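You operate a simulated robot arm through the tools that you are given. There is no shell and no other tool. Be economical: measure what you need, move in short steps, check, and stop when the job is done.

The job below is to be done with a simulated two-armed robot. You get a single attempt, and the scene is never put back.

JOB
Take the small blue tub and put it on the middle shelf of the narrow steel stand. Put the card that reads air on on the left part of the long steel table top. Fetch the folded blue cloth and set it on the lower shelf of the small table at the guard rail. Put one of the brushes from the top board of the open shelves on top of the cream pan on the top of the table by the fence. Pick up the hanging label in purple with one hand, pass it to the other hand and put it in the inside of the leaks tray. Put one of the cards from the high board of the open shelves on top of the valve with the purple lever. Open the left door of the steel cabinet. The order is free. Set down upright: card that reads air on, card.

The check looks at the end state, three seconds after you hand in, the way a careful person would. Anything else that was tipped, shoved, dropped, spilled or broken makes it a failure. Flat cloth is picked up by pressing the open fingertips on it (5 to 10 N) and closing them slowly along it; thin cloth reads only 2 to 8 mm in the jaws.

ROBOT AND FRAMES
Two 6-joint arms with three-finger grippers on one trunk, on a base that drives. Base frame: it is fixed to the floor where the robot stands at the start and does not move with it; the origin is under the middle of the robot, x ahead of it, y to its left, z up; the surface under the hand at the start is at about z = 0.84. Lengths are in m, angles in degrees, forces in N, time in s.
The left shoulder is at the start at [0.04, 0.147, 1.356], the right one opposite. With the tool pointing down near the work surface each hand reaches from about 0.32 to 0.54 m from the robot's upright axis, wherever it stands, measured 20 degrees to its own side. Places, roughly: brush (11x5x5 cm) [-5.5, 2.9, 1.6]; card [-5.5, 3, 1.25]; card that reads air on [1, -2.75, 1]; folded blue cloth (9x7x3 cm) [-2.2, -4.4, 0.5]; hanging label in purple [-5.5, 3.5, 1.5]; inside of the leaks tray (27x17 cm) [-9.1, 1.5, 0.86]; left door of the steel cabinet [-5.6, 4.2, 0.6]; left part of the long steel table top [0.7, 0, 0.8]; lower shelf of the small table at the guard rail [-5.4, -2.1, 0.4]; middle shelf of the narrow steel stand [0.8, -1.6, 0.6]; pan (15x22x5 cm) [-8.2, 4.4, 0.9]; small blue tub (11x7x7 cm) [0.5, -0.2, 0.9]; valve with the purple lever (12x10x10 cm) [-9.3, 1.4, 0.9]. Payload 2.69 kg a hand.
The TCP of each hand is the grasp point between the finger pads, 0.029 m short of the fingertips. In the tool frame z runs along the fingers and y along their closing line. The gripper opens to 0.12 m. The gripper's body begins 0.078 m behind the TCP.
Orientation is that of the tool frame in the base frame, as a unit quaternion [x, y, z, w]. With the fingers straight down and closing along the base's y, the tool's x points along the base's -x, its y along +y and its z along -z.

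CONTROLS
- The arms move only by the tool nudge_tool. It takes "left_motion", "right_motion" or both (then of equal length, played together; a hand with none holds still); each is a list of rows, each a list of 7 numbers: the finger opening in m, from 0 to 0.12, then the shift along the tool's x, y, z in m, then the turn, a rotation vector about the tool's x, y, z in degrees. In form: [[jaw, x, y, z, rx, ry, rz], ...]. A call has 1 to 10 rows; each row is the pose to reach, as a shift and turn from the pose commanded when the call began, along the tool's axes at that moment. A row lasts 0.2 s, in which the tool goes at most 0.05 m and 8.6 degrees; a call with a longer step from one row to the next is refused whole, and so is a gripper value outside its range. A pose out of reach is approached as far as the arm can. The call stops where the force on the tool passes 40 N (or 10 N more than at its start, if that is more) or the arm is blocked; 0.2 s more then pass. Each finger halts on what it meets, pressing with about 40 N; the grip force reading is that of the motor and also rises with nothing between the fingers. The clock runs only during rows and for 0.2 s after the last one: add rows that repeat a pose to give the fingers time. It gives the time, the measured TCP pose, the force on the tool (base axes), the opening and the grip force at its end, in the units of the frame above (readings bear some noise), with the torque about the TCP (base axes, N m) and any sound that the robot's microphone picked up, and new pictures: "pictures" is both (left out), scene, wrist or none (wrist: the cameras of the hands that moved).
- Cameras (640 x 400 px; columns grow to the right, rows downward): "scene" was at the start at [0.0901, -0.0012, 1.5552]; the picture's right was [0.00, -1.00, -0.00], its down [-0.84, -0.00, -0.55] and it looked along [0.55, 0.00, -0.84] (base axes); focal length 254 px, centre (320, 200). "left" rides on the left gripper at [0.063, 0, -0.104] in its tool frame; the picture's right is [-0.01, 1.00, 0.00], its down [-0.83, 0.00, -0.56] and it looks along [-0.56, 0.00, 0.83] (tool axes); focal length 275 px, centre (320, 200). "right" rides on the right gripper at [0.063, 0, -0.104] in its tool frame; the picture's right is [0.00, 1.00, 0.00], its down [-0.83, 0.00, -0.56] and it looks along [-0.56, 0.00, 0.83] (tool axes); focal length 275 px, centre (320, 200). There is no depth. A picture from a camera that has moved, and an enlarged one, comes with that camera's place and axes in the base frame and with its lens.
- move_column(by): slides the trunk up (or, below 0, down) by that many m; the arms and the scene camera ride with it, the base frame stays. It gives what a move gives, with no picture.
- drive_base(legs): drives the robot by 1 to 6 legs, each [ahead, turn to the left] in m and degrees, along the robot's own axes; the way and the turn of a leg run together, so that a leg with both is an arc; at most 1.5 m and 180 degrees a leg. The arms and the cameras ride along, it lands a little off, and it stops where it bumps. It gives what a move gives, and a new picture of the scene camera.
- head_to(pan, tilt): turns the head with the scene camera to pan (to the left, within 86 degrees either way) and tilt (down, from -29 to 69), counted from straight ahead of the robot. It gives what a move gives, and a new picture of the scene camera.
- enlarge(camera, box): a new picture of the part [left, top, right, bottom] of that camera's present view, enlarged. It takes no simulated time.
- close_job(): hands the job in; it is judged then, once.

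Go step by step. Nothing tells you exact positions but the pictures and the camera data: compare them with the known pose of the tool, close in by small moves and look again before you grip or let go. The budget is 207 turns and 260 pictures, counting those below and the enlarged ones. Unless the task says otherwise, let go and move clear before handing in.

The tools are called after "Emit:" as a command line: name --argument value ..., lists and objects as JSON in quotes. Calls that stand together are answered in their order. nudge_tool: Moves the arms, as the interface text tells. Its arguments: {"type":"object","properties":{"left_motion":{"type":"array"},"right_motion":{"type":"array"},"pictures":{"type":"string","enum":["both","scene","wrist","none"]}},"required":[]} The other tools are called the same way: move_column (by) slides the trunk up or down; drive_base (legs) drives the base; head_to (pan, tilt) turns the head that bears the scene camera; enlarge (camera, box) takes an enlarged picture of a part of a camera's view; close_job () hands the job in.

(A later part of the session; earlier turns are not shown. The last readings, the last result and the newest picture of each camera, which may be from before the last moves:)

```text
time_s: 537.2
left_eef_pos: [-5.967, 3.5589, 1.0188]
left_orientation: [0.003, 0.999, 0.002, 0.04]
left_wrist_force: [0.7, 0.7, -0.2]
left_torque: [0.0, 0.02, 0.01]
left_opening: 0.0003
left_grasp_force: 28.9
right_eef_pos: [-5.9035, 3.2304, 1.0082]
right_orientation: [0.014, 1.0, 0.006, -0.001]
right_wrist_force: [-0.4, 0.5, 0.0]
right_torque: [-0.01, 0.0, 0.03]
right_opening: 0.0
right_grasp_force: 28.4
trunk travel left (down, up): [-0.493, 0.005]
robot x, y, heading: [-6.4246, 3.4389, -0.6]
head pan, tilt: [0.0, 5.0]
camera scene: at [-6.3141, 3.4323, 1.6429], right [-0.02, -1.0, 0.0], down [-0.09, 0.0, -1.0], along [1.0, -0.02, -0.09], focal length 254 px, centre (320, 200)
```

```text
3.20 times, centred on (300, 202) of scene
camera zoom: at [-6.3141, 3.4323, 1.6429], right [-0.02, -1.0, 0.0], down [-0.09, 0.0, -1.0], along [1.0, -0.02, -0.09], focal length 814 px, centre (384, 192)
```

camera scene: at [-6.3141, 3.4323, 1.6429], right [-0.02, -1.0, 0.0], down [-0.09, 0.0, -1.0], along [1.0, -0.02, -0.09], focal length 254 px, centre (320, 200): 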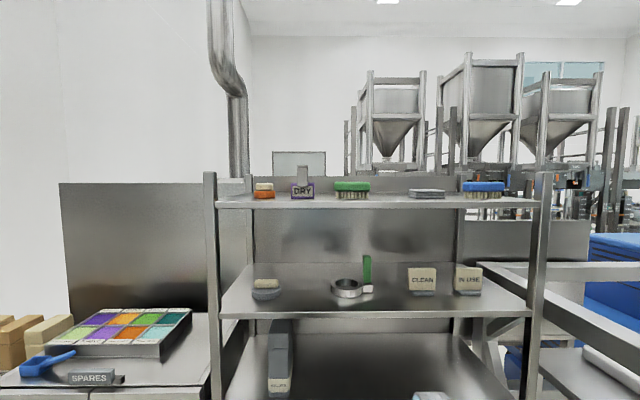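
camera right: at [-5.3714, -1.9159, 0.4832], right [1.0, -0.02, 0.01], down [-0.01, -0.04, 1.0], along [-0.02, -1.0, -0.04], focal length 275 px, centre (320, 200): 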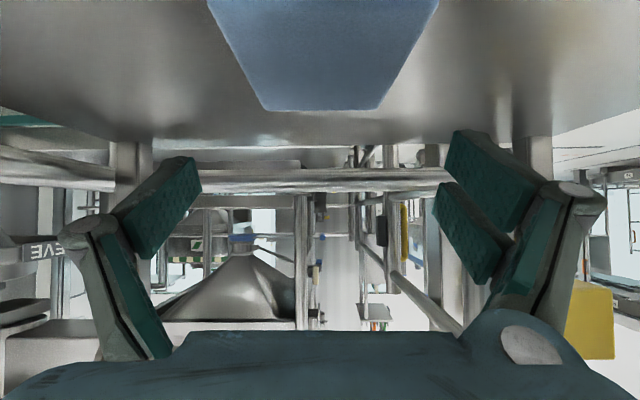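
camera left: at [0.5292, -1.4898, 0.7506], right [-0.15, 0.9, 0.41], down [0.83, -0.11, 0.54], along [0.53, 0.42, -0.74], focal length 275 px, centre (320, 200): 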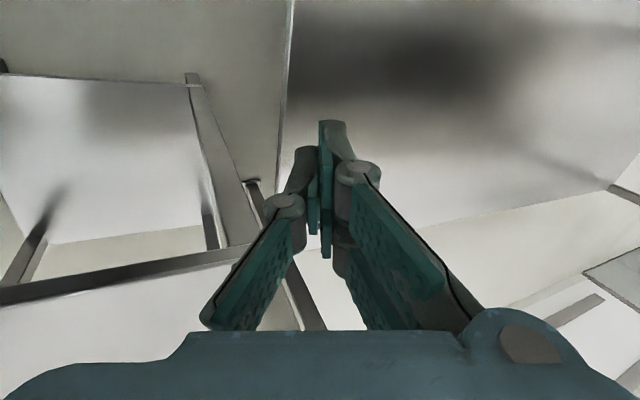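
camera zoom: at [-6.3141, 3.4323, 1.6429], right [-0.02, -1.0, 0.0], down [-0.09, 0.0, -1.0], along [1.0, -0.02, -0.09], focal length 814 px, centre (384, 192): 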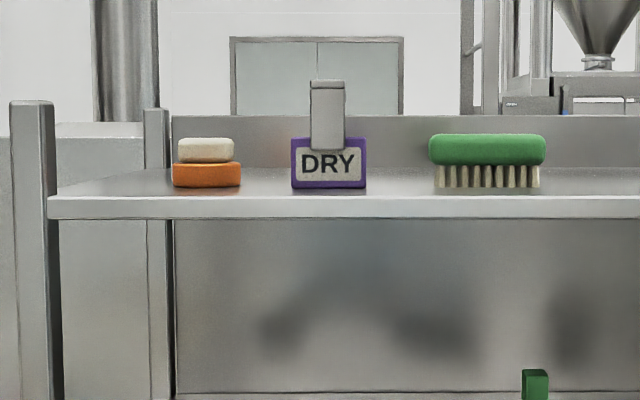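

Estimated: top board at z ≈ 1.577, front edge x ≈ −5.65, items around x ≈ −5.55. I back up, then raise and pitch the right hand to point forward.

Emit:
drive_base --legs '[[-0.2, 0.6]]'

Emit:
nudge_tool --right_motion '[[0.06, -0.01, 0, -0.04, 0, -7.8, 0], [0.12, -0.02, 0, -0.08, 0, -15.6, 0], [0.12, -0.03, 0, -0.12, 0, -23.4, 0], [0.12, -0.04, 0, -0.16, 0, -31.2, 0], [0.12, -0.05, 0, -0.2, 0, -39, 0], [0.12, -0.06, 0, -0.24, 0, -46.8, 0], [0.12, -0.07, 0, -0.28, 0, -54.6, 0], [0.12, -0.08, 0, -0.32, 0, -62.4, 0], [0.12, -0.09, 0, -0.36, 0, -70.2, 0], [0.12, -0.1, 0, -0.4, 0, -78, 0]]' --pictures "scene"

```text
time_s: 538.8
left_eef_pos: [-6.163, 3.564, 1.0161]
left_orientation: [-0.003, 0.999, 0.003, 0.038]
left_wrist_force: [0.3, 0.9, 0.0]
left_torque: [0.01, 0.03, 0.03]
left_opening: 0.0
left_grasp_force: 28.9
right_eef_pos: [-6.0944, 3.2363, 1.0053]
right_orientation: [0.008, 1.0, 0.006, -0.003]
right_wrist_force: [0.4, -0.8, -0.3]
right_torque: [-0.03, 0.04, 0.0]
right_opening: 0.0
right_grasp_force: 28.3
trunk travel left (down, up): [-0.493, 0.005]
robot x, y, heading: [-6.6245, 3.4395, -0.3]
head pan, tilt: [0.0, 5.0]
camera scene: at [-6.5059, 3.4353, 1.6424], right [0.0, -1.0, 0.0], down [-0.09, 0.0, -1.0], along [1.0, 0.0, -0.09], focal length 254 px, centre (320, 200)
```

scene: 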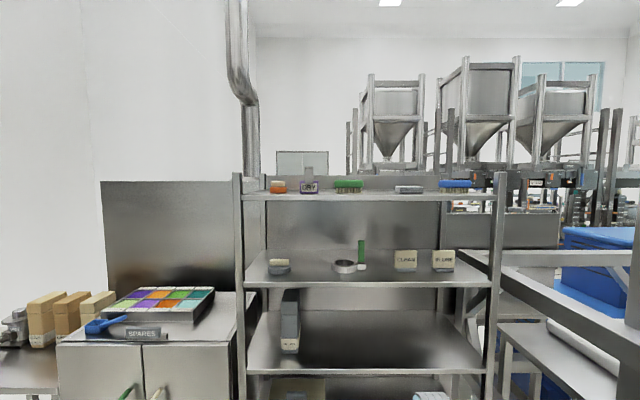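

```text
time_s: 541.0
left_eef_pos: [-6.1671, 3.5634, 1.0176]
left_orientation: [-0.002, 0.999, 0.003, 0.04]
left_wrist_force: [-1.1, -0.1, 0.1]
left_torque: [0.02, 0.03, -0.05]
left_opening: 0.0001
left_grasp_force: 28.4
right_eef_pos: [-5.9995, 3.2327, 1.4077]
right_orientation: [0.009, 0.777, 0.0, 0.629]
right_wrist_force: [-0.3, 0.9, 0.4]
right_torque: [0.03, 0.04, -0.01]
right_opening: 0.1201
right_grasp_force: 0.1
trunk travel left (down, up): [-0.493, 0.005]
robot x, y, heading: [-6.6243, 3.4349, -0.3]
head pan, tilt: [0.0, 5.0]
camera scene: at [-6.5122, 3.4353, 1.6429], right [0.0, -1.0, 0.0], down [-0.09, 0.0, -1.0], along [1.0, 0.0, -0.09], focal length 254 px, centre (320, 200)
```

scene: 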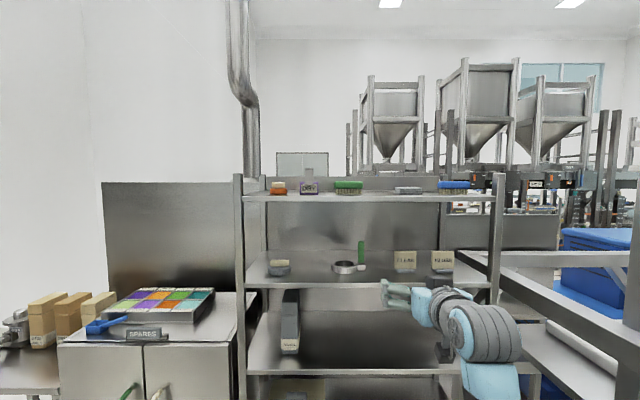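

Emit:
nudge_tool --right_motion '[[0.12, -0.038, 0.016, -0.008, 0, 0, 0], [0.12, -0.076, 0.032, -0.016, 0, 0, 0], [0.12, -0.114, 0.048, -0.024, 0, 0, 0], [0.12, -0.152, 0.065, -0.033, 0, 0, 0], [0.12, -0.19, 0.081, -0.041, 0, 0, 0], [0.12, -0.23, 0.097, -0.049, 0, 0, 0], [0.12, -0.23, 0.097, -0.049, 0, 0, 0]]' --pictures "both"

```text
time_s: 542.6
left_eef_pos: [-6.1671, 3.5637, 1.0178]
left_orientation: [-0.003, 0.999, 0.003, 0.04]
left_wrist_force: [0.3, -0.3, 0.4]
left_torque: [0.01, 0.03, 0.02]
left_opening: 0.0003
left_grasp_force: 28.3
right_eef_pos: [-5.9993, 3.3286, 1.6433]
right_orientation: [0.008, 0.777, 0.001, 0.629]
right_wrist_force: [-0.3, 0.7, -0.2]
right_torque: [-0.01, -0.01, -0.01]
right_opening: 0.1201
right_grasp_force: 0.1
trunk travel left (down, up): [-0.493, 0.005]
robot x, y, heading: [-6.6252, 3.4346, -0.3]
head pan, tilt: [0.0, 5.0]
camera scene: at [-6.5123, 3.4354, 1.6429], right [0.0, -1.0, 0.0], down [-0.09, 0.0, -1.0], along [1.0, 0.0, -0.09], focal length 254 px, centre (320, 200)
camera right: at [-6.1148, 3.3294, 1.6035], right [0.01, 1.0, 0.01], down [-0.37, 0.0, 0.93], along [0.93, -0.02, 0.37], focal length 275 px, centre (320, 200)
```

scene: 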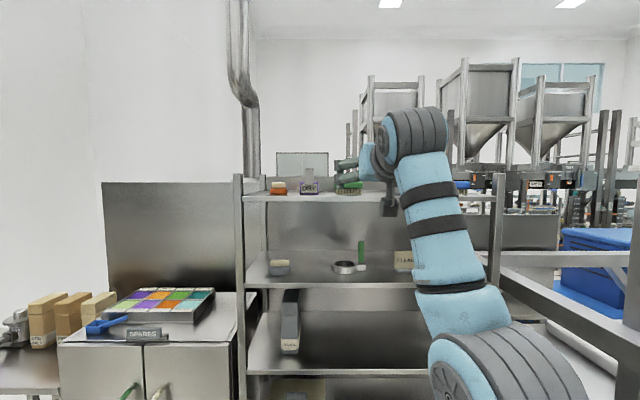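
right: 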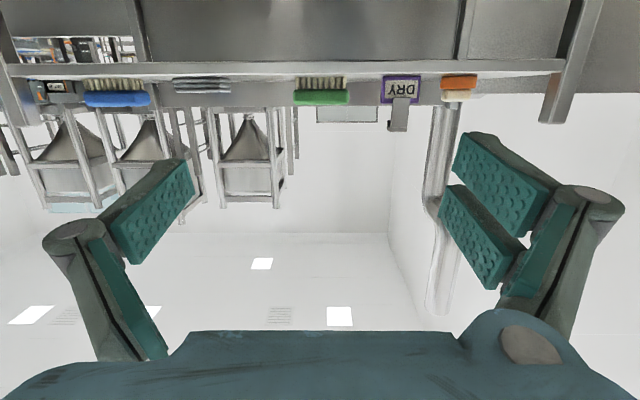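

The brush is about 11 cm long at y ≈ 3.32, x ≈ −5.53, bottom on the board at z 1.58. I pull the left hand back and drive in most of the way.

Emit:
nudge_tool --left_motion '[[0.0, 0.03, 0.01, 0, 0, 0, 0], [0.0, 0.06, 0.02, 0, 0, 0, 0], [0.0, 0.09, 0.03, 0, 0, 0, 0], [0.0, 0.11, 0.03, 0, 0, 0, 0]]' --right_motion '[[0.12, 0, 0, 0, 0, 0, 0], [0.12, 0, 0, 0, 0, 0, 0], [0.12, 0, 0, 0, 0, 0, 0], [0.12, 0, 0, 0, 0, 0, 0]]' --pictures "none"

Emit:
drive_base --legs '[[0.33, 0.3]]'

Emit:
enlarge --camera "right" --box '[0, 0, 640, 400]'

```text
time_s: 543.5
left_eef_pos: [-6.1824, 3.6077, 1.048]
left_orientation: [-0.013, 0.989, 0.039, 0.144]
left_wrist_force: [-0.3, -0.4, -0.2]
left_torque: [0.03, 0.01, 0.04]
left_opening: 0.0
left_grasp_force: 28.4
left hand out of reach, approached as far as the arm can: row 1, 2, 3, 4
right_eef_pos: [-5.9985, 3.3271, 1.6427]
right_orientation: [0.009, 0.777, 0.0, 0.629]
right_wrist_force: [-0.3, -0.1, 0.2]
right_torque: [-0.01, 0.05, 0.0]
right_opening: 0.12
right_grasp_force: 0.1
trunk travel left (down, up): [-0.493, 0.005]
robot x, y, heading: [-6.6256, 3.439, -0.1]
head pan, tilt: [0.0, 5.0]
stopped in row 4 (left hand): the arm was blocked; the commanded pose is now the measured one
```

```text
time_s: 545.6
left_eef_pos: [-5.861, 3.6106, 1.0481]
left_orientation: [-0.016, 0.988, 0.04, 0.145]
left_wrist_force: [-0.9, 0.3, 0.5]
left_torque: [0.01, -0.03, 0.05]
left_opening: 0.0003
left_grasp_force: 28.6
right_eef_pos: [-5.6793, 3.3305, 1.6453]
right_orientation: [0.007, 0.776, 0.002, 0.63]
right_wrist_force: [-0.3, 0.7, 0.1]
right_torque: [-0.02, -0.01, -0.01]
right_opening: 0.1198
right_grasp_force: 0.0
trunk travel left (down, up): [-0.493, 0.005]
robot x, y, heading: [-6.298, 3.4366, 0.2]
head pan, tilt: [0.0, 5.0]
camera scene: at [-6.1915, 3.4357, 1.6433], right [0.0, -1.0, 0.0], down [-0.08, 0.0, -1.0], along [1.0, 0.0, -0.08], focal length 254 px, centre (320, 200)
```

scene: 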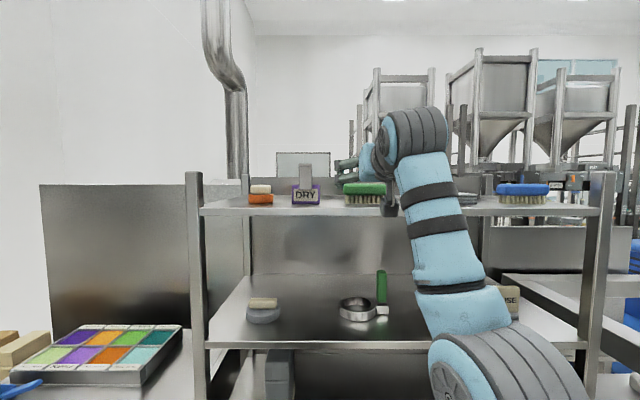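

```text
1.00 times, centred on (320, 200) of right (not enlarged: the box is as wide or as high as the picture)
camera zoom: at [-5.7933, 3.3316, 1.6049], right [0.01, 1.0, 0.01], down [-0.37, 0.0, 0.93], along [0.93, -0.01, 0.37], focal length 275 px, centre (320, 200)
```

zoom: 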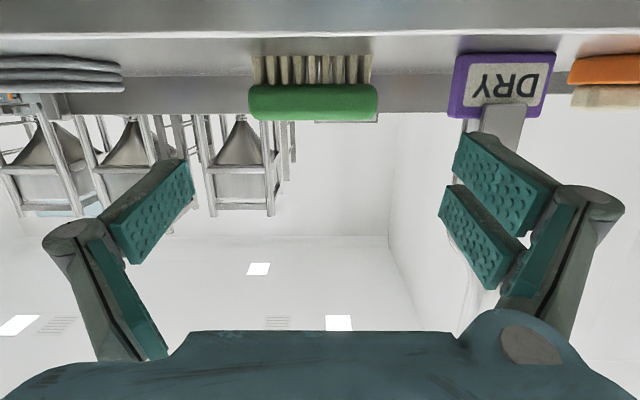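

Emit:
nudge_tool --right_motion '[[0.12, 0.015, -0.0035, 0.003, 0, 0, 0], [0.12, 0.03, -0.007, 0.006, 0, 0, 0], [0.12, 0.03, -0.007, 0.006, 0, 0, 0]]' --pictures "none"

Emit:
drive_base --legs '[[0.09, 0]]'

Emit:
enlarge --camera "right" --box '[0, 0, 640, 400]'

```text
time_s: 546.5
left_eef_pos: [-5.8594, 3.611, 1.0468]
left_orientation: [-0.017, 0.989, 0.04, 0.143]
left_wrist_force: [-0.2, 0.7, -0.5]
left_torque: [0.05, 0.03, 0.02]
left_opening: 0.0
left_grasp_force: 28.1
right_eef_pos: [-5.6756, 3.3228, 1.6119]
right_orientation: [0.007, 0.777, 0.002, 0.629]
right_wrist_force: [0.4, -0.2, -0.7]
right_torque: [-0.04, 0.0, 0.01]
right_opening: 0.1199
right_grasp_force: 0.0
trunk travel left (down, up): [-0.493, 0.005]
robot x, y, heading: [-6.2995, 3.439, -0.2]
head pan, tilt: [0.0, 5.0]
```

```text
time_s: 547.5
left_eef_pos: [-5.7799, 3.6128, 1.053]
left_orientation: [-0.017, 0.987, 0.042, 0.151]
left_wrist_force: [-0.7, -1.5, -0.6]
left_torque: [0.1, -0.08, 0.04]
left_opening: 0.0
left_grasp_force: 29.0
right_eef_pos: [-5.6045, 3.3249, 1.6204]
right_orientation: [0.007, 0.773, 0.001, 0.635]
right_wrist_force: [1.1, -0.2, 0.8]
right_torque: [0.03, 0.1, -0.05]
right_opening: 0.1201
right_grasp_force: 0.0
trunk travel left (down, up): [-0.493, 0.005]
robot x, y, heading: [-6.21, 3.4375, 0.2]
head pan, tilt: [0.0, 5.0]
camera scene: at [-6.1114, 3.4362, 1.6438], right [0.0, -1.0, 0.0], down [-0.08, 0.0, -1.0], along [1.0, 0.0, -0.08], focal length 254 px, centre (320, 200)
```

scene: 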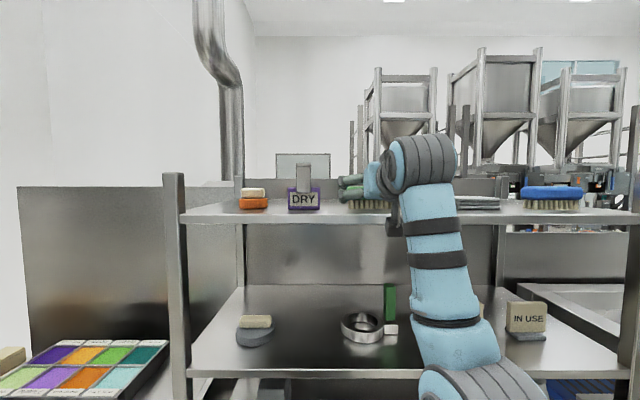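

```text
1.00 times, centred on (320, 200) of right (not enlarged: the box is as wide or as high as the picture)
camera zoom: at [-5.7186, 3.3252, 1.5789], right [0.01, 1.0, 0.01], down [-0.38, 0.0, 0.92], along [0.92, -0.01, 0.38], focal length 275 px, centre (320, 200)
```

zoom: 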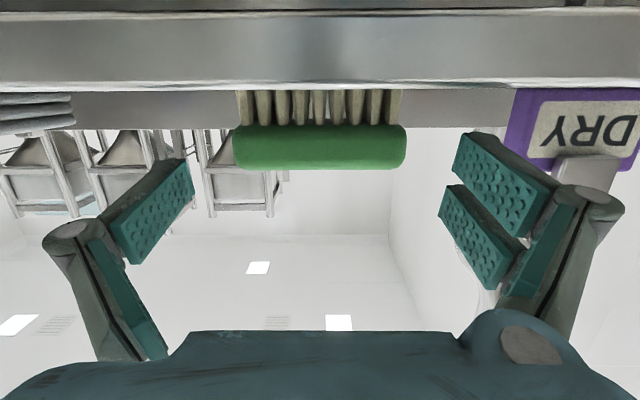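

Emit:
drive_base --legs '[[0.045, 0]]'

Emit:
nudge_tool --right_motion '[[0.12, 0.0, 0, 0.0, 0, 0, 0], [0.12, 0.0, 0, 0.0, 0, 0, 0]]' --pictures "wrist"

```text
time_s: 548.6
left_eef_pos: [-5.7279, 3.6157, 1.0482]
left_orientation: [-0.017, 0.988, 0.045, 0.145]
left_wrist_force: [0.3, 0.2, -0.5]
left_torque: [-0.01, 0.01, -0.01]
left_opening: 0.0
left_grasp_force: 28.2
right_eef_pos: [-5.5501, 3.3271, 1.6142]
right_orientation: [0.005, 0.779, 0.001, 0.627]
right_wrist_force: [0.6, 0.0, -0.5]
right_torque: [0.0, -0.05, 0.01]
right_opening: 0.1199
right_grasp_force: 0.0
trunk travel left (down, up): [-0.493, 0.005]
robot x, y, heading: [-6.1619, 3.4336, -0.1]
head pan, tilt: [0.0, 5.0]
stopped in leg 1: the force on the tool passed its limit at 133 N (the readings are from after the stop); the commanded pose is now the measured one
camera scene: at [-6.0527, 3.4363, 1.643], right [0.0, -1.0, 0.0], down [-0.09, 0.0, -1.0], along [1.0, 0.0, -0.09], focal length 254 px, centre (320, 200)
```

scene: 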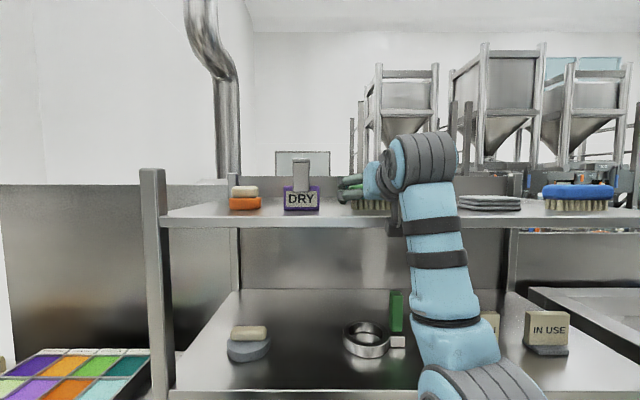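

```text
time_s: 549.2
left_eef_pos: [-5.7293, 3.6155, 1.0491]
left_orientation: [-0.017, 0.988, 0.044, 0.147]
left_wrist_force: [0.3, -0.5, -0.5]
left_torque: [-0.01, -0.02, -0.01]
left_opening: 0.0
left_grasp_force: 28.5
right_eef_pos: [-5.5522, 3.3261, 1.6159]
right_orientation: [0.005, 0.779, 0.002, 0.627]
right_wrist_force: [-0.1, -1.0, 0.6]
right_torque: [0.0, 0.0, 0.02]
right_opening: 0.1197
right_grasp_force: 0.1
trunk travel left (down, up): [-0.493, 0.005]
robot x, y, heading: [-6.1643, 3.4375, 0.2]
head pan, tilt: [0.0, 5.0]
camera right: at [-5.6677, 3.3255, 1.5763], right [0.01, 1.0, 0.0], down [-0.37, 0.0, 0.93], along [0.93, -0.01, 0.37], focal length 275 px, centre (320, 200)
```

right: 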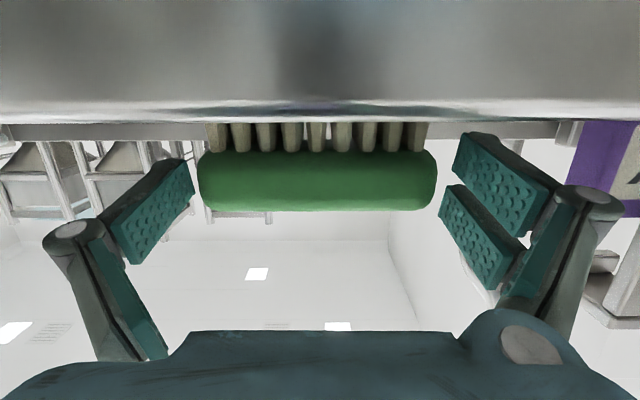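

The hand's camera housing sits below the tool and met the board's edge. I back off, use a steeper pitch (about 53°) to lift the camera clear, and swing the left hand outward.

Emit:
drive_base --legs '[[-0.15, 0]]'

Emit:
nudge_tool --left_motion '[[0.0, 0, 0.04, 0, 0, 0, 0], [0.0, 0, 0.08, 0, 0, 0, 0], [0.0, 0, 0.12, 0, 0, 0, 0], [0.0, 0, 0.16, 0, 0, 0, 0], [0.0, 0, 0.2, 0, 0, 0, 0], [0.0, 0, 0.22, 0, 0, 0, 0]]' --right_motion '[[0.12, -0.01, 0, -0.002, 0, 5, 0], [0.12, -0.02, 0, -0.004, 0, 10, 0], [0.12, -0.03, 0, -0.006, 0, 15, 0], [0.12, -0.039, 0, -0.008, 0, 20, 0], [0.12, -0.039, 0, -0.008, 0, 25, 0], [0.12, -0.039, 0, -0.008, 0, 25, 0]]' --pictures "both"

```text
time_s: 550.6
left_eef_pos: [-5.8738, 3.6144, 1.045]
left_orientation: [-0.016, 0.989, 0.045, 0.142]
left_wrist_force: [0.2, 0.0, 0.5]
left_torque: [0.0, 0.02, 0.03]
left_opening: 0.0
left_grasp_force: 28.7
right_eef_pos: [-5.6935, 3.3246, 1.6119]
right_orientation: [0.006, 0.781, 0.001, 0.625]
right_wrist_force: [-0.6, 0.0, -0.4]
right_torque: [-0.02, -0.01, 0.01]
right_opening: 0.1199
right_grasp_force: 0.1
trunk travel left (down, up): [-0.493, 0.005]
robot x, y, heading: [-6.3133, 3.4411, 0.1]
head pan, tilt: [0.0, 5.0]
camera scene: at [-6.1964, 3.4358, 1.6424], right [0.0, -1.0, 0.0], down [-0.09, 0.0, -1.0], along [1.0, 0.0, -0.09], focal length 254 px, centre (320, 200)
```

scene: 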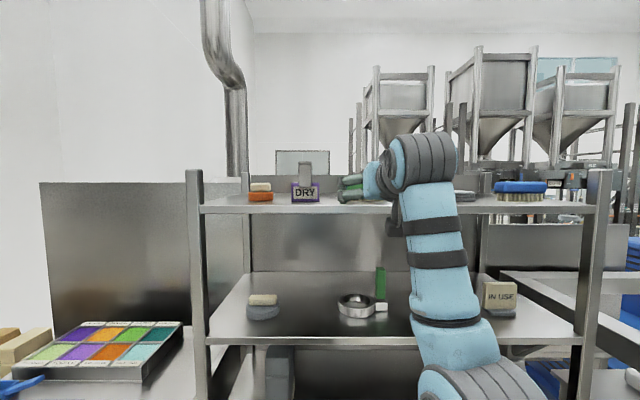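

```text
time_s: 552.0
left_eef_pos: [-5.8892, 3.8384, 1.0644]
left_orientation: [-0.016, 0.989, 0.044, 0.144]
left_wrist_force: [-0.1, 0.6, 0.3]
left_torque: [0.03, 0.0, 0.0]
left_opening: 0.0
left_grasp_force: 28.5
left hand out of reach, approached as far as the arm can: row 1, 2, 3
right_eef_pos: [-5.7334, 3.3137, 1.6133]
right_orientation: [0.006, 0.896, 0.002, 0.443]
right_wrist_force: [-0.3, 0.0, -0.3]
right_torque: [-0.04, -0.01, -0.01]
right_opening: 0.1199
right_grasp_force: 0.0
right hand out of reach, approached as far as the arm can: row 3, 4, 5, 6
trunk travel left (down, up): [-0.493, 0.005]
robot x, y, heading: [-6.3134, 3.4369, -0.2]
head pan, tilt: [0.0, 5.0]
camera scene: at [-6.2025, 3.4376, 1.6429], right [0.0, -1.0, 0.0], down [-0.09, 0.0, -1.0], along [1.0, 0.0, -0.09], focal length 254 px, centre (320, 200)
camera right: at [-5.8557, 3.3128, 1.6269], right [0.0, 1.0, 0.0], down [0.07, -0.01, 1.0], along [1.0, 0.0, -0.07], focal length 275 px, centre (320, 200)
camera left: at [-5.979, 3.8266, 1.1453], right [-0.04, 1.0, 0.08], down [0.64, -0.04, 0.77], along [0.77, 0.09, -0.63], focal length 275 px, centre (320, 200)
```

scene: 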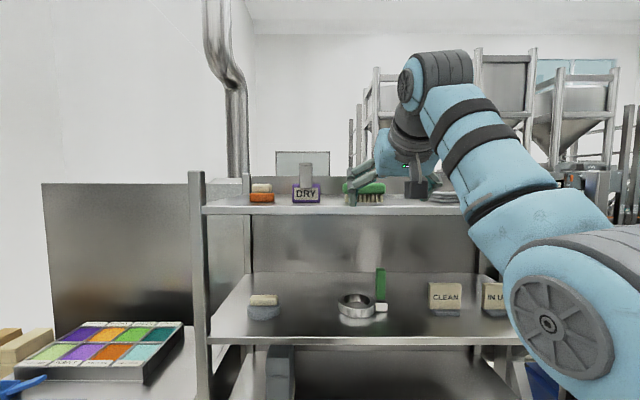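
right: 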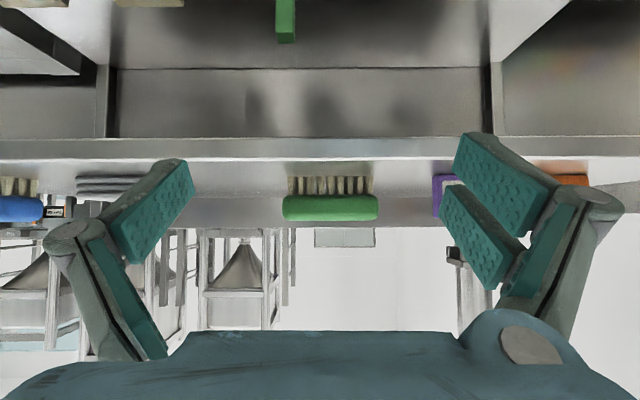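
left: 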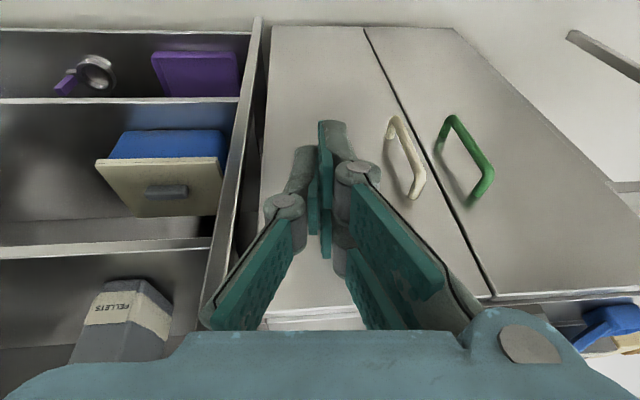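

With this pitch the camera clears the board. I correct 1.1 cm sideways and drive in.

Emit:
nudge_tool --right_motion '[[0.12, -0.002, 0.006, -0.001, 0, 0, 0], [0.12, -0.003, 0.0115, -0.002, 0, 0, 0], [0.12, -0.003, 0.0115, -0.002, 0, 0, 0]]' --pictures "none"

Emit:
drive_base --legs '[[0.14, 0]]'

Emit:
nudge_tool --right_motion '[[0.12, 0, 0, 0, 0, 0, 0]]' --pictures "wrist"

```text
time_s: 552.8
left_eef_pos: [-5.8897, 3.8368, 1.0643]
left_orientation: [-0.016, 0.988, 0.044, 0.144]
left_wrist_force: [0.1, -0.2, 0.0]
left_torque: [0.01, 0.02, -0.04]
left_opening: 0.0002
left_grasp_force: 28.7
right_eef_pos: [-5.7365, 3.3228, 1.6137]
right_orientation: [0.005, 0.897, 0.003, 0.442]
right_wrist_force: [-0.3, 0.8, 0.7]
right_torque: [0.0, 0.02, 0.0]
right_opening: 0.1198
right_grasp_force: 0.1
right hand out of reach, approached as far as the arm can: row 2, 3
trunk travel left (down, up): [-0.493, 0.005]
robot x, y, heading: [-6.3119, 3.4405, 0.3]
head pan, tilt: [0.0, 5.0]
```

```text
time_s: 554.2
left_eef_pos: [-5.7579, 3.837, 1.0675]
left_orientation: [-0.017, 0.988, 0.044, 0.147]
left_wrist_force: [-0.8, -0.5, 0.1]
left_torque: [-0.01, -0.05, -0.03]
left_opening: 0.0
left_grasp_force: 28.6
right_eef_pos: [-5.6077, 3.3223, 1.6171]
right_orientation: [0.005, 0.895, 0.003, 0.446]
right_wrist_force: [-1.1, -0.1, 0.7]
right_torque: [0.02, -0.06, 0.05]
right_opening: 0.1198
right_grasp_force: 0.1
trunk travel left (down, up): [-0.493, 0.005]
robot x, y, heading: [-6.1741, 3.4337, 0.2]
head pan, tilt: [0.0, 5.0]
camera scene: at [-6.0738, 3.4361, 1.6437], right [0.0, -1.0, 0.0], down [-0.08, 0.0, -1.0], along [1.0, 0.0, -0.08], focal length 254 px, centre (320, 200)
```

scene: 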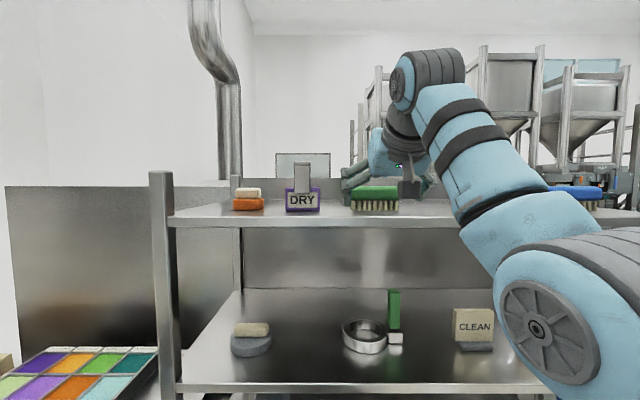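

```text
time_s: 554.6
left_eef_pos: [-5.7478, 3.8378, 1.0626]
left_orientation: [-0.017, 0.989, 0.044, 0.142]
left_wrist_force: [-0.3, 0.8, 0.0]
left_torque: [0.0, 0.0, 0.03]
left_opening: 0.0001
left_grasp_force: 28.2
right_eef_pos: [-5.5927, 3.3221, 1.6121]
right_orientation: [0.005, 0.897, 0.003, 0.442]
right_wrist_force: [0.2, 0.7, 0.5]
right_torque: [-0.04, 0.03, -0.03]
right_opening: 0.1197
right_grasp_force: 0.1
trunk travel left (down, up): [-0.493, 0.005]
robot x, y, heading: [-6.1744, 3.4373, 0.2]
head pan, tilt: [0.0, 5.0]
camera right: at [-5.7146, 3.3226, 1.6256], right [0.0, 1.0, 0.01], down [0.07, -0.01, 1.0], along [1.0, 0.0, -0.07], focal length 275 px, centre (320, 200)
```

right: 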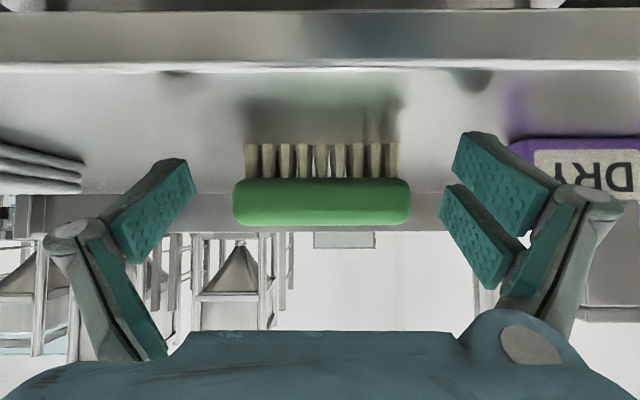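

Emit:
nudge_tool --right_motion '[[0.12, 0, 0.0015, 0, 0, 0, 0]]' --pictures "none"

Emit:
drive_base --legs '[[0.035, 0]]'

Emit:
nudge_tool --right_motion '[[0.12, 0, 0, 0, 0, 0, 0]]' --pictures "wrist"

```text
time_s: 555.0
left_eef_pos: [-5.7512, 3.8369, 1.0653]
left_orientation: [-0.018, 0.988, 0.045, 0.144]
left_wrist_force: [-0.3, -0.2, 0.5]
left_torque: [0.03, 0.01, 0.02]
left_opening: 0.0002
left_grasp_force: 28.3
right_eef_pos: [-5.6008, 3.3249, 1.6151]
right_orientation: [0.005, 0.896, 0.003, 0.443]
right_wrist_force: [-0.4, 0.3, -0.5]
right_torque: [0.0, 0.0, 0.0]
right_opening: 0.12
right_grasp_force: 0.1
trunk travel left (down, up): [-0.493, 0.005]
robot x, y, heading: [-6.1765, 3.4373, 0.1]
head pan, tilt: [0.0, 5.0]
```

```text
time_s: 555.8
left_eef_pos: [-5.7223, 3.8378, 1.0666]
left_orientation: [-0.017, 0.988, 0.045, 0.147]
left_wrist_force: [0.0, -0.5, -0.2]
left_torque: [0.04, -0.08, 0.02]
left_opening: 0.0001
left_grasp_force: 28.2
right_eef_pos: [-5.5733, 3.3243, 1.6188]
right_orientation: [0.005, 0.895, 0.003, 0.446]
right_wrist_force: [-1.7, -0.1, -0.3]
right_torque: [0.01, -0.04, 0.02]
right_opening: 0.12
right_grasp_force: 0.1
trunk travel left (down, up): [-0.493, 0.005]
robot x, y, heading: [-6.1378, 3.435, -0.1]
head pan, tilt: [0.0, 5.0]
camera scene: at [-6.0379, 3.4365, 1.6436], right [0.0, -1.0, 0.0], down [-0.08, 0.0, -1.0], along [1.0, 0.0, -0.08], focal length 254 px, centre (320, 200)
```

scene: 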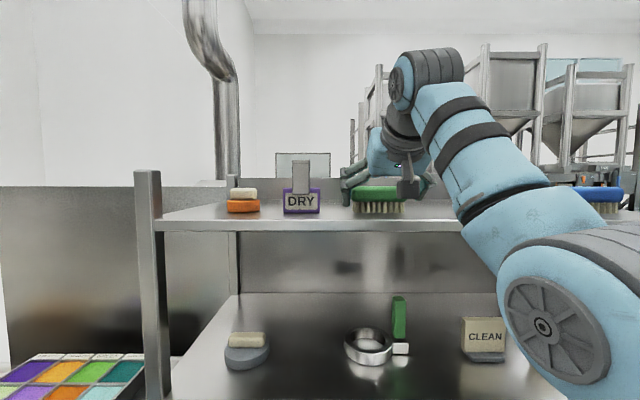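

```text
time_s: 556.2
left_eef_pos: [-5.7119, 3.8383, 1.0617]
left_orientation: [-0.018, 0.989, 0.044, 0.142]
left_wrist_force: [0.8, -0.9, -0.5]
left_torque: [-0.01, 0.02, 0.0]
left_opening: 0.0
left_grasp_force: 28.6
right_eef_pos: [-5.5551, 3.3243, 1.6101]
right_orientation: [0.005, 0.897, 0.003, 0.441]
right_wrist_force: [0.6, -0.5, -0.3]
right_torque: [0.02, 0.06, -0.03]
right_opening: 0.1202
right_grasp_force: 0.2
trunk travel left (down, up): [-0.493, 0.005]
robot x, y, heading: [-6.14, 3.4359, -0.1]
head pan, tilt: [0.0, 5.0]
camera right: at [-5.677, 3.3239, 1.6251], right [0.0, 1.0, 0.01], down [0.07, -0.01, 1.0], along [1.0, 0.0, -0.07], focal length 275 px, centre (320, 200)
```

right: 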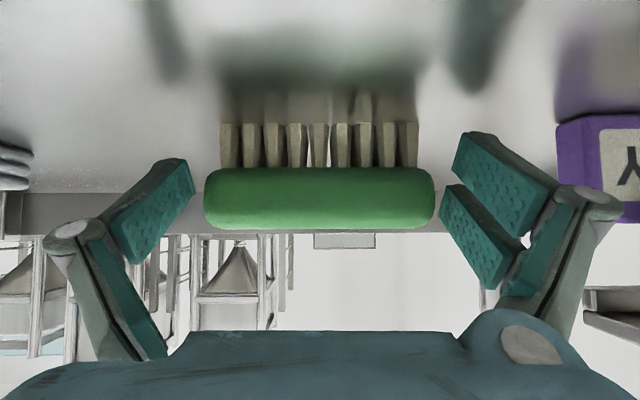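

Centred within a millimetre. I advance the last 3.5 cm.

Emit:
drive_base --legs '[[0.035, 0]]'

Emit:
nudge_tool --right_motion '[[0.12, 0, 0, 0, 0, 0, 0]]' --pictures "wrist"

```text
time_s: 557.1
left_eef_pos: [-5.6868, 3.8362, 1.0661]
left_orientation: [-0.017, 0.988, 0.045, 0.146]
left_wrist_force: [-0.5, 0.1, 0.4]
left_torque: [0.03, -0.08, 0.0]
left_opening: 0.0
left_grasp_force: 28.8
right_eef_pos: [-5.5368, 3.3245, 1.6176]
right_orientation: [0.005, 0.895, 0.003, 0.446]
right_wrist_force: [-1.1, 0.6, 0.1]
right_torque: [0.0, -0.03, -0.02]
right_opening: 0.1199
right_grasp_force: 0.1
trunk travel left (down, up): [-0.493, 0.005]
robot x, y, heading: [-6.1009, 3.4348, 0.2]
head pan, tilt: [0.0, 5.0]
camera scene: at [-6.0018, 3.4367, 1.6435], right [0.0, -1.0, 0.0], down [-0.08, 0.0, -1.0], along [1.0, 0.0, -0.08], focal length 254 px, centre (320, 200)
```

scene: 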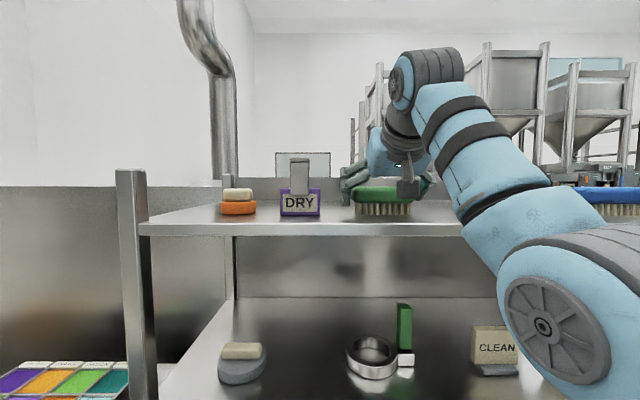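

```text
time_s: 557.5
left_eef_pos: [-5.6767, 3.8369, 1.0628]
left_orientation: [-0.017, 0.989, 0.045, 0.141]
left_wrist_force: [-0.1, 0.6, -0.7]
left_torque: [0.01, 0.01, 0.0]
left_opening: 0.0
left_grasp_force: 28.7
right_eef_pos: [-5.5217, 3.3238, 1.6128]
right_orientation: [0.004, 0.897, 0.003, 0.442]
right_wrist_force: [0.5, -0.5, -1.1]
right_torque: [0.01, 0.03, 0.01]
right_opening: 0.1196
right_grasp_force: 0.0
trunk travel left (down, up): [-0.493, 0.005]
robot x, y, heading: [-6.1047, 3.437, -0.1]
head pan, tilt: [0.0, 5.0]
camera right: at [-5.6428, 3.3238, 1.6254], right [0.0, 1.0, 0.01], down [0.07, -0.01, 1.0], along [1.0, 0.0, -0.07], focal length 275 px, centre (320, 200)
```

right: 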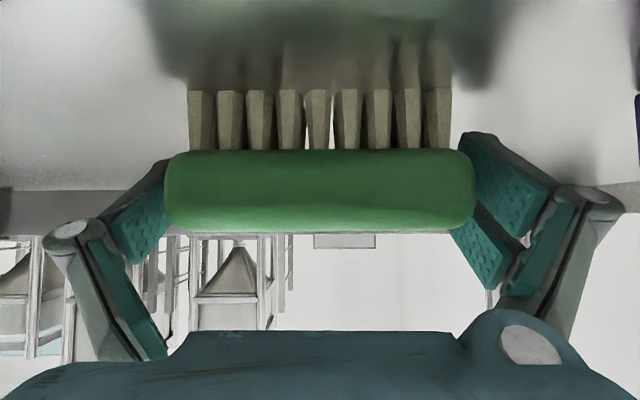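

The brush is between the fingers. I close, then lift while pulling back.

Emit:
nudge_tool --right_motion '[[0.11, 0, 0, 0, 0, 0, 0], [0.095, 0, 0, 0, 0, 0, 0], [0.09, 0, 0, 0, 0, 0, 0], [0.09, 0, 0, 0, 0, 0, 0], [0.09, 0.001, 0, -0.015, 0, 0, 0], [0.09, 0.003, 0, -0.03, 0, 0, 0], [0.09, 0.005, 0, -0.045, 0, 0, 0], [0.09, 0.006, 0, -0.058, 0, 0, 0]]' --pictures "wrist"

```text
time_s: 559.3
left_eef_pos: [-5.6816, 3.838, 1.0646]
left_orientation: [-0.018, 0.988, 0.045, 0.144]
left_wrist_force: [-0.4, -0.7, 0.0]
left_torque: [-0.01, 0.0, 0.0]
left_opening: 0.0001
left_grasp_force: 28.5
right_eef_pos: [-5.5785, 3.3242, 1.6445]
right_orientation: [0.004, 0.896, 0.003, 0.443]
right_wrist_force: [0.1, -0.2, -1.0]
right_torque: [-0.01, -0.02, 0.01]
right_opening: 0.1095
right_grasp_force: 40.1
trunk travel left (down, up): [-0.493, 0.005]
robot x, y, heading: [-6.1038, 3.4363, 0.1]
head pan, tilt: [0.0, 5.0]
camera right: at [-5.7002, 3.3237, 1.6583], right [0.0, 1.0, 0.01], down [0.06, -0.01, 1.0], along [1.0, 0.0, -0.06], focal length 275 px, centre (320, 200)
```

right: 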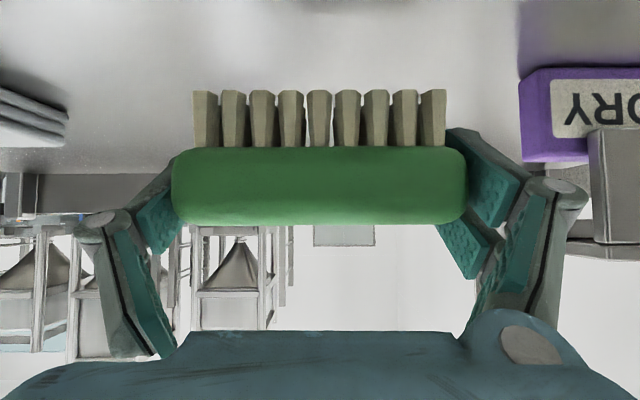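

Brush is held. I carry it around to the north side of the cream-topped table.

Emit:
drive_base --legs '[[-0.35, 0], [0, 90], [1.5, 0], [0.4, 0], [0, 90], [1.5, 0]]'

Emit:
head_to --pan 70 --tilt 30

```text
time_s: 585.2
left_eef_pos: [-8.4178, 4.8274, 1.065]
left_orientation: [0.988, 0.037, -0.144, 0.047]
left_wrist_force: [0.5, 0.7, -0.4]
left_torque: [0.02, -0.01, -0.03]
left_opening: 0.0001
left_grasp_force: 28.3
right_eef_pos: [-8.5419, 5.336, 1.645]
right_orientation: [0.896, 0.014, -0.444, 0.012]
right_wrist_force: [0.6, 0.4, -0.4]
right_torque: [-0.01, 0.0, -0.01]
right_opening: 0.1092
right_grasp_force: 39.7
trunk travel left (down, up): [-0.493, 0.005]
robot x, y, heading: [-8.0134, 5.2433, -177.5]
head pan, tilt: [0.0, 5.0]
camera scene: at [-8.1238, 5.2382, 1.643], right [-0.04, 1.0, 0.0], down [0.09, 0.0, -1.0], along [-1.0, -0.04, -0.09], focal length 254 px, centre (320, 200)
```

scene: 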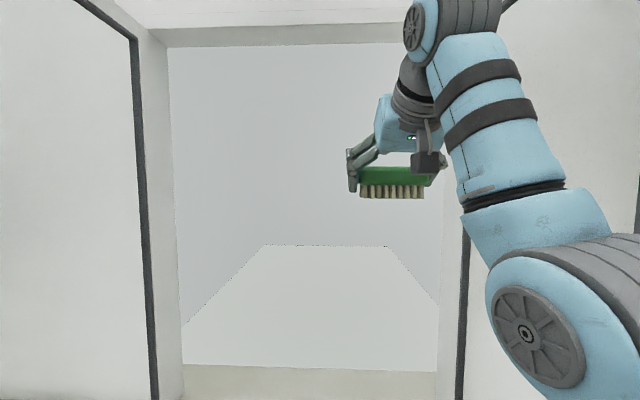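

```text
time_s: 586.6
left_eef_pos: [-8.4196, 4.8276, 1.0641]
left_orientation: [0.988, 0.037, -0.143, 0.048]
left_wrist_force: [0.1, 0.4, -0.2]
left_torque: [0.03, 0.01, -0.03]
left_opening: 0.0
left_grasp_force: 28.7
right_eef_pos: [-8.5429, 5.3368, 1.6451]
right_orientation: [0.896, 0.014, -0.443, 0.013]
right_wrist_force: [0.8, -0.6, -0.4]
right_torque: [0.03, 0.01, -0.01]
right_opening: 0.1094
right_grasp_force: 40.1
trunk travel left (down, up): [-0.493, 0.005]
robot x, y, heading: [-8.01, 5.2471, -177.4]
head pan, tilt: [70.0, 30.0]
camera scene: at [-8.0607, 5.1559, 1.6025], right [-0.95, 0.3, 0.0], down [0.15, 0.48, -0.87], along [-0.26, -0.83, -0.5], focal length 254 px, centre (320, 200)
```

scene: 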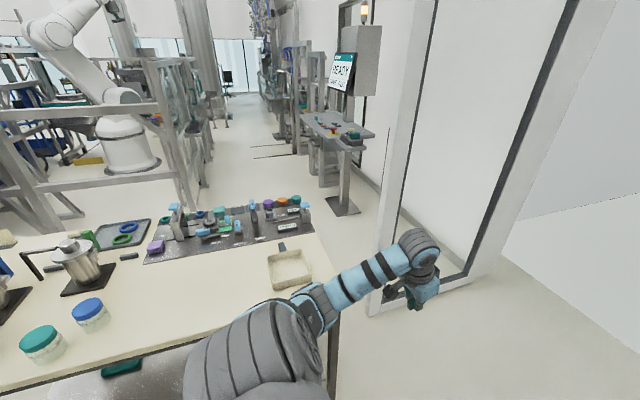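

Emit:
enlarge --camera "scene" --box '[220, 220, 360, 320]'

```text
4.00 times, centred on (290, 270) of scene
camera zoom: at [-8.0607, 5.1559, 1.6025], right [-0.95, 0.3, 0.0], down [0.15, 0.48, -0.87], along [-0.26, -0.83, -0.5], focal length 1018 px, centre (440, -80)
```

zoom: 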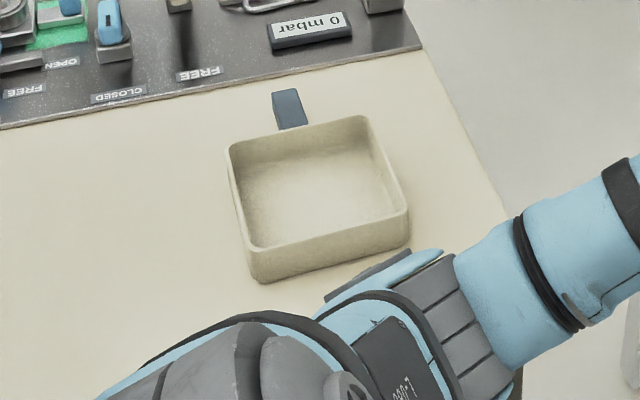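

The pan is an open tray about 13–14 cm square inside, so I will lay the brush in diagonally to leave room for the fingers. I turn to the table, lower the right hand and tuck the left.

Emit:
drive_base --legs '[[0, 87.4]]'

Emit:
nudge_tool --left_motion '[[0, 0, -0.02, 0, 0, 0, 0], [0, 0, -0.04, 0, 0, 0, 0], [0, 0, -0.06, 0, 0, 0, 0], [0, 0, -0.08, 0, 0, 0, 0], [0, 0, -0.1, 0, 0, 0, 0], [0, 0, -0.12, 0, 0, 0, 0], [0, 0, -0.12, 0, 0, 0, 0], [0, 0, -0.12, 0, 0, 0, 0], [0, 0, -0.12, 0, 0, 0, 0], [0, 0, -0.12, 0, 0, 0, 0]]' --right_motion '[[0.09, 0.035, 0.008, 0.025, 0, 0, 0], [0.09, 0.07, 0.016, 0.05, 0, 0, 0], [0.09, 0.105, 0.024, 0.075, 0, 0, 0], [0.09, 0.14, 0.032, 0.1, 0, 0, 0], [0.09, 0.175, 0.04, 0.125, 0, 0, 0], [0.09, 0.21, 0.048, 0.15, 0, 0, 0], [0.09, 0.245, 0.056, 0.175, 0, 0, 0], [0.09, 0.28, 0.064, 0.2, 0, 0, 0], [0.09, 0.315, 0.072, 0.225, 0, 0, 0], [0.09, 0.335, 0.08, 0.24, 0, 0, 0]]' --pictures "none"

Emit:
head_to --pan 0 --tilt 50

```text
time_s: 590.8
left_eef_pos: [-7.6044, 4.8283, 1.0636]
left_orientation: [0.68, 0.718, -0.069, 0.134]
left_wrist_force: [0.9, 0.4, 0.2]
left_torque: [-0.05, 0.0, 0.01]
left_opening: 0.0
left_grasp_force: 28.2
right_eef_pos: [-8.1155, 4.7142, 1.6445]
right_orientation: [0.631, 0.637, -0.308, 0.318]
right_wrist_force: [0.2, 0.0, -0.6]
right_torque: [0.03, 0.02, 0.01]
right_opening: 0.1091
right_grasp_force: 40.5
trunk travel left (down, up): [-0.493, 0.005]
robot x, y, heading: [-8.0134, 5.2461, -88.6]
head pan, tilt: [70.0, 30.0]
camera scene: at [-7.9273, 5.1934, 1.6025], right [-0.32, -0.95, 0.0], down [-0.47, 0.16, -0.87], along [0.82, -0.28, -0.5], focal length 254 px, centre (320, 200)
```

scene: 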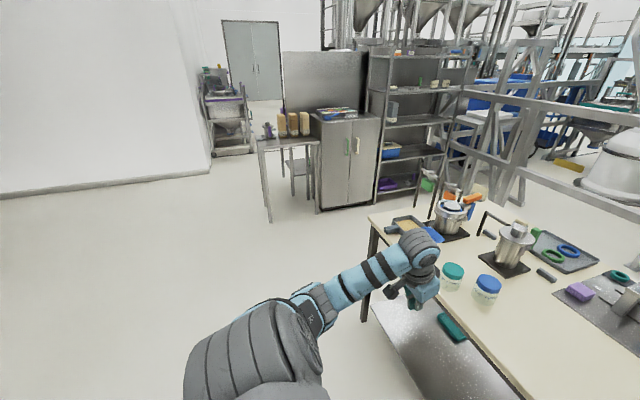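

```text
time_s: 593.2
left_eef_pos: [-7.7177, 4.8143, 1.0396]
left_orientation: [0.68, 0.718, -0.069, 0.134]
left_wrist_force: [-0.6, -0.5, -0.1]
left_torque: [0.01, -0.01, 0.03]
left_opening: 0.0001
left_grasp_force: 28.5
left hand out of reach, approached as far as the arm can: row 4, 5, 6, 7, 8, 9, 10
right_eef_pos: [-8.1415, 4.6716, 1.2407]
right_orientation: [0.633, 0.627, -0.338, 0.305]
right_wrist_force: [-0.3, 0.9, -1.6]
right_torque: [0.02, 0.02, 0.0]
right_opening: 0.1092
right_grasp_force: 40.0
right hand out of reach, approached as far as the arm can: row 1, 2, 3, 4, 5, 6, 7, 8, 9, 10
trunk travel left (down, up): [-0.493, 0.005]
robot x, y, heading: [-8.0102, 5.2422, -88.6]
head pan, tilt: [70.0, 30.0]
stopped in row 10 (right hand): the arm was blocked; the commanded pose is now the measured one
```

```text
time_s: 594.6
left_eef_pos: [-7.7179, 4.8136, 1.039]
left_orientation: [0.68, 0.718, -0.07, 0.135]
left_wrist_force: [1.2, -0.1, 0.1]
left_torque: [0.04, 0.01, 0.0]
left_opening: 0.0
left_grasp_force: 29.1
right_eef_pos: [-8.1426, 4.6727, 1.2398]
right_orientation: [0.632, 0.628, -0.336, 0.305]
right_wrist_force: [-0.1, 1.0, -0.5]
right_torque: [0.03, 0.03, 0.0]
right_opening: 0.1092
right_grasp_force: 39.9
trunk travel left (down, up): [-0.493, 0.005]
robot x, y, heading: [-8.0102, 5.2484, -88.9]
head pan, tilt: [0.0, 50.0]
camera scene: at [-8.0107, 5.1457, 1.573], right [-1.0, -0.02, 0.0], down [-0.02, 0.77, -0.64], along [0.01, -0.64, -0.77], focal length 254 px, centre (320, 200)
```

scene: 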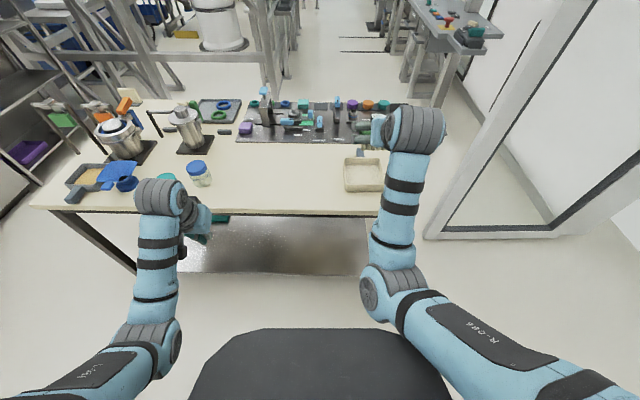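

I yaw the hand 45° about the vertical at this height, then move over the pan.

Emit:
nudge_tool --right_motion '[[0.09, 0, 0, 0, -6, 0, -4.5], [0.09, 0, 0, 0, -12, 0, -9], [0.09, 0, 0, 0, -18, 0, -13.5], [0.09, 0, 0, 0, -24, 0, -18], [0.09, 0, 0, 0, -30, 0, -22.5], [0.09, 0, 0, 0, -36, 0, -27], [0.09, 0, 0, 0, -36, 0, -27]]' --pictures "none"

Emit:
drive_base --legs '[[0.19, -1]]'

Emit:
enlarge --camera "right" --box '[0, 0, 640, 400]'

```text
time_s: 596.2
left_eef_pos: [-7.7182, 4.8154, 1.0405]
left_orientation: [0.68, 0.718, -0.07, 0.134]
left_wrist_force: [0.6, 0.1, 0.3]
left_torque: [-0.01, 0.0, -0.01]
left_opening: 0.0
left_grasp_force: 28.9
right_eef_pos: [-8.1378, 4.6718, 1.241]
right_orientation: [0.344, 0.828, -0.187, 0.401]
right_wrist_force: [-0.1, 0.0, -1.4]
right_torque: [-0.02, 0.01, 0.02]
right_opening: 0.1093
right_grasp_force: 40.3
trunk travel left (down, up): [-0.493, 0.005]
robot x, y, heading: [-8.0124, 5.2442, -88.7]
head pan, tilt: [0.0, 50.0]
```

```text
time_s: 597.8
left_eef_pos: [-7.7251, 4.6203, 1.0417]
left_orientation: [0.687, 0.711, -0.073, 0.135]
left_wrist_force: [-0.1, 0.3, -0.4]
left_torque: [-0.04, 0.01, 0.01]
left_opening: 0.0
left_grasp_force: 28.5
right_eef_pos: [-8.1474, 4.488, 1.2425]
right_orientation: [0.353, 0.824, -0.191, 0.4]
right_wrist_force: [-0.8, 0.1, -1.6]
right_torque: [-0.02, 0.0, -0.01]
right_opening: 0.1092
right_grasp_force: 40.4
trunk travel left (down, up): [-0.493, 0.005]
robot x, y, heading: [-8.0101, 5.0489, -89.9]
head pan, tilt: [0.0, 50.0]
camera scene: at [-8.0107, 4.9598, 1.5734], right [-1.0, 0.0, 0.0], down [0.0, 0.76, -0.65], along [0.0, -0.65, -0.76], focal length 254 px, centre (320, 200)
```

scene: 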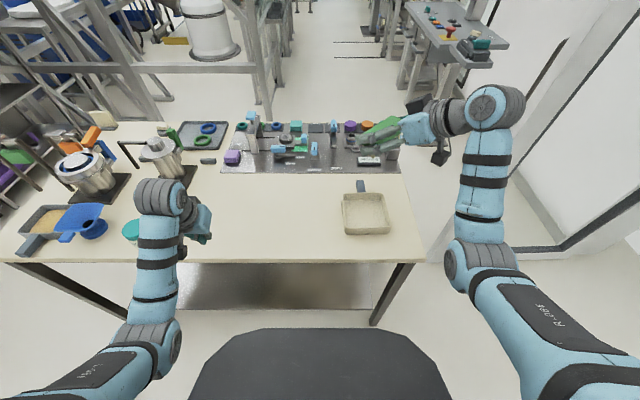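

```text
1.00 times, centred on (320, 200) of right (not enlarged: the box is as wide or as high as the picture)
camera zoom: at [-8.2291, 4.5763, 1.2558], right [0.73, 0.68, -0.04], down [0.07, -0.02, 1.0], along [0.68, -0.73, -0.06], focal length 275 px, centre (320, 200)
```

zoom: 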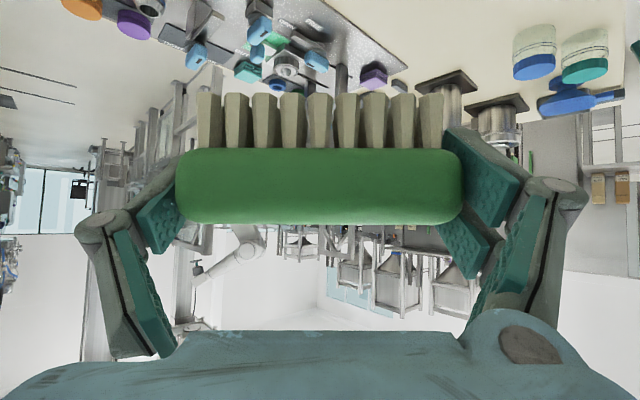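

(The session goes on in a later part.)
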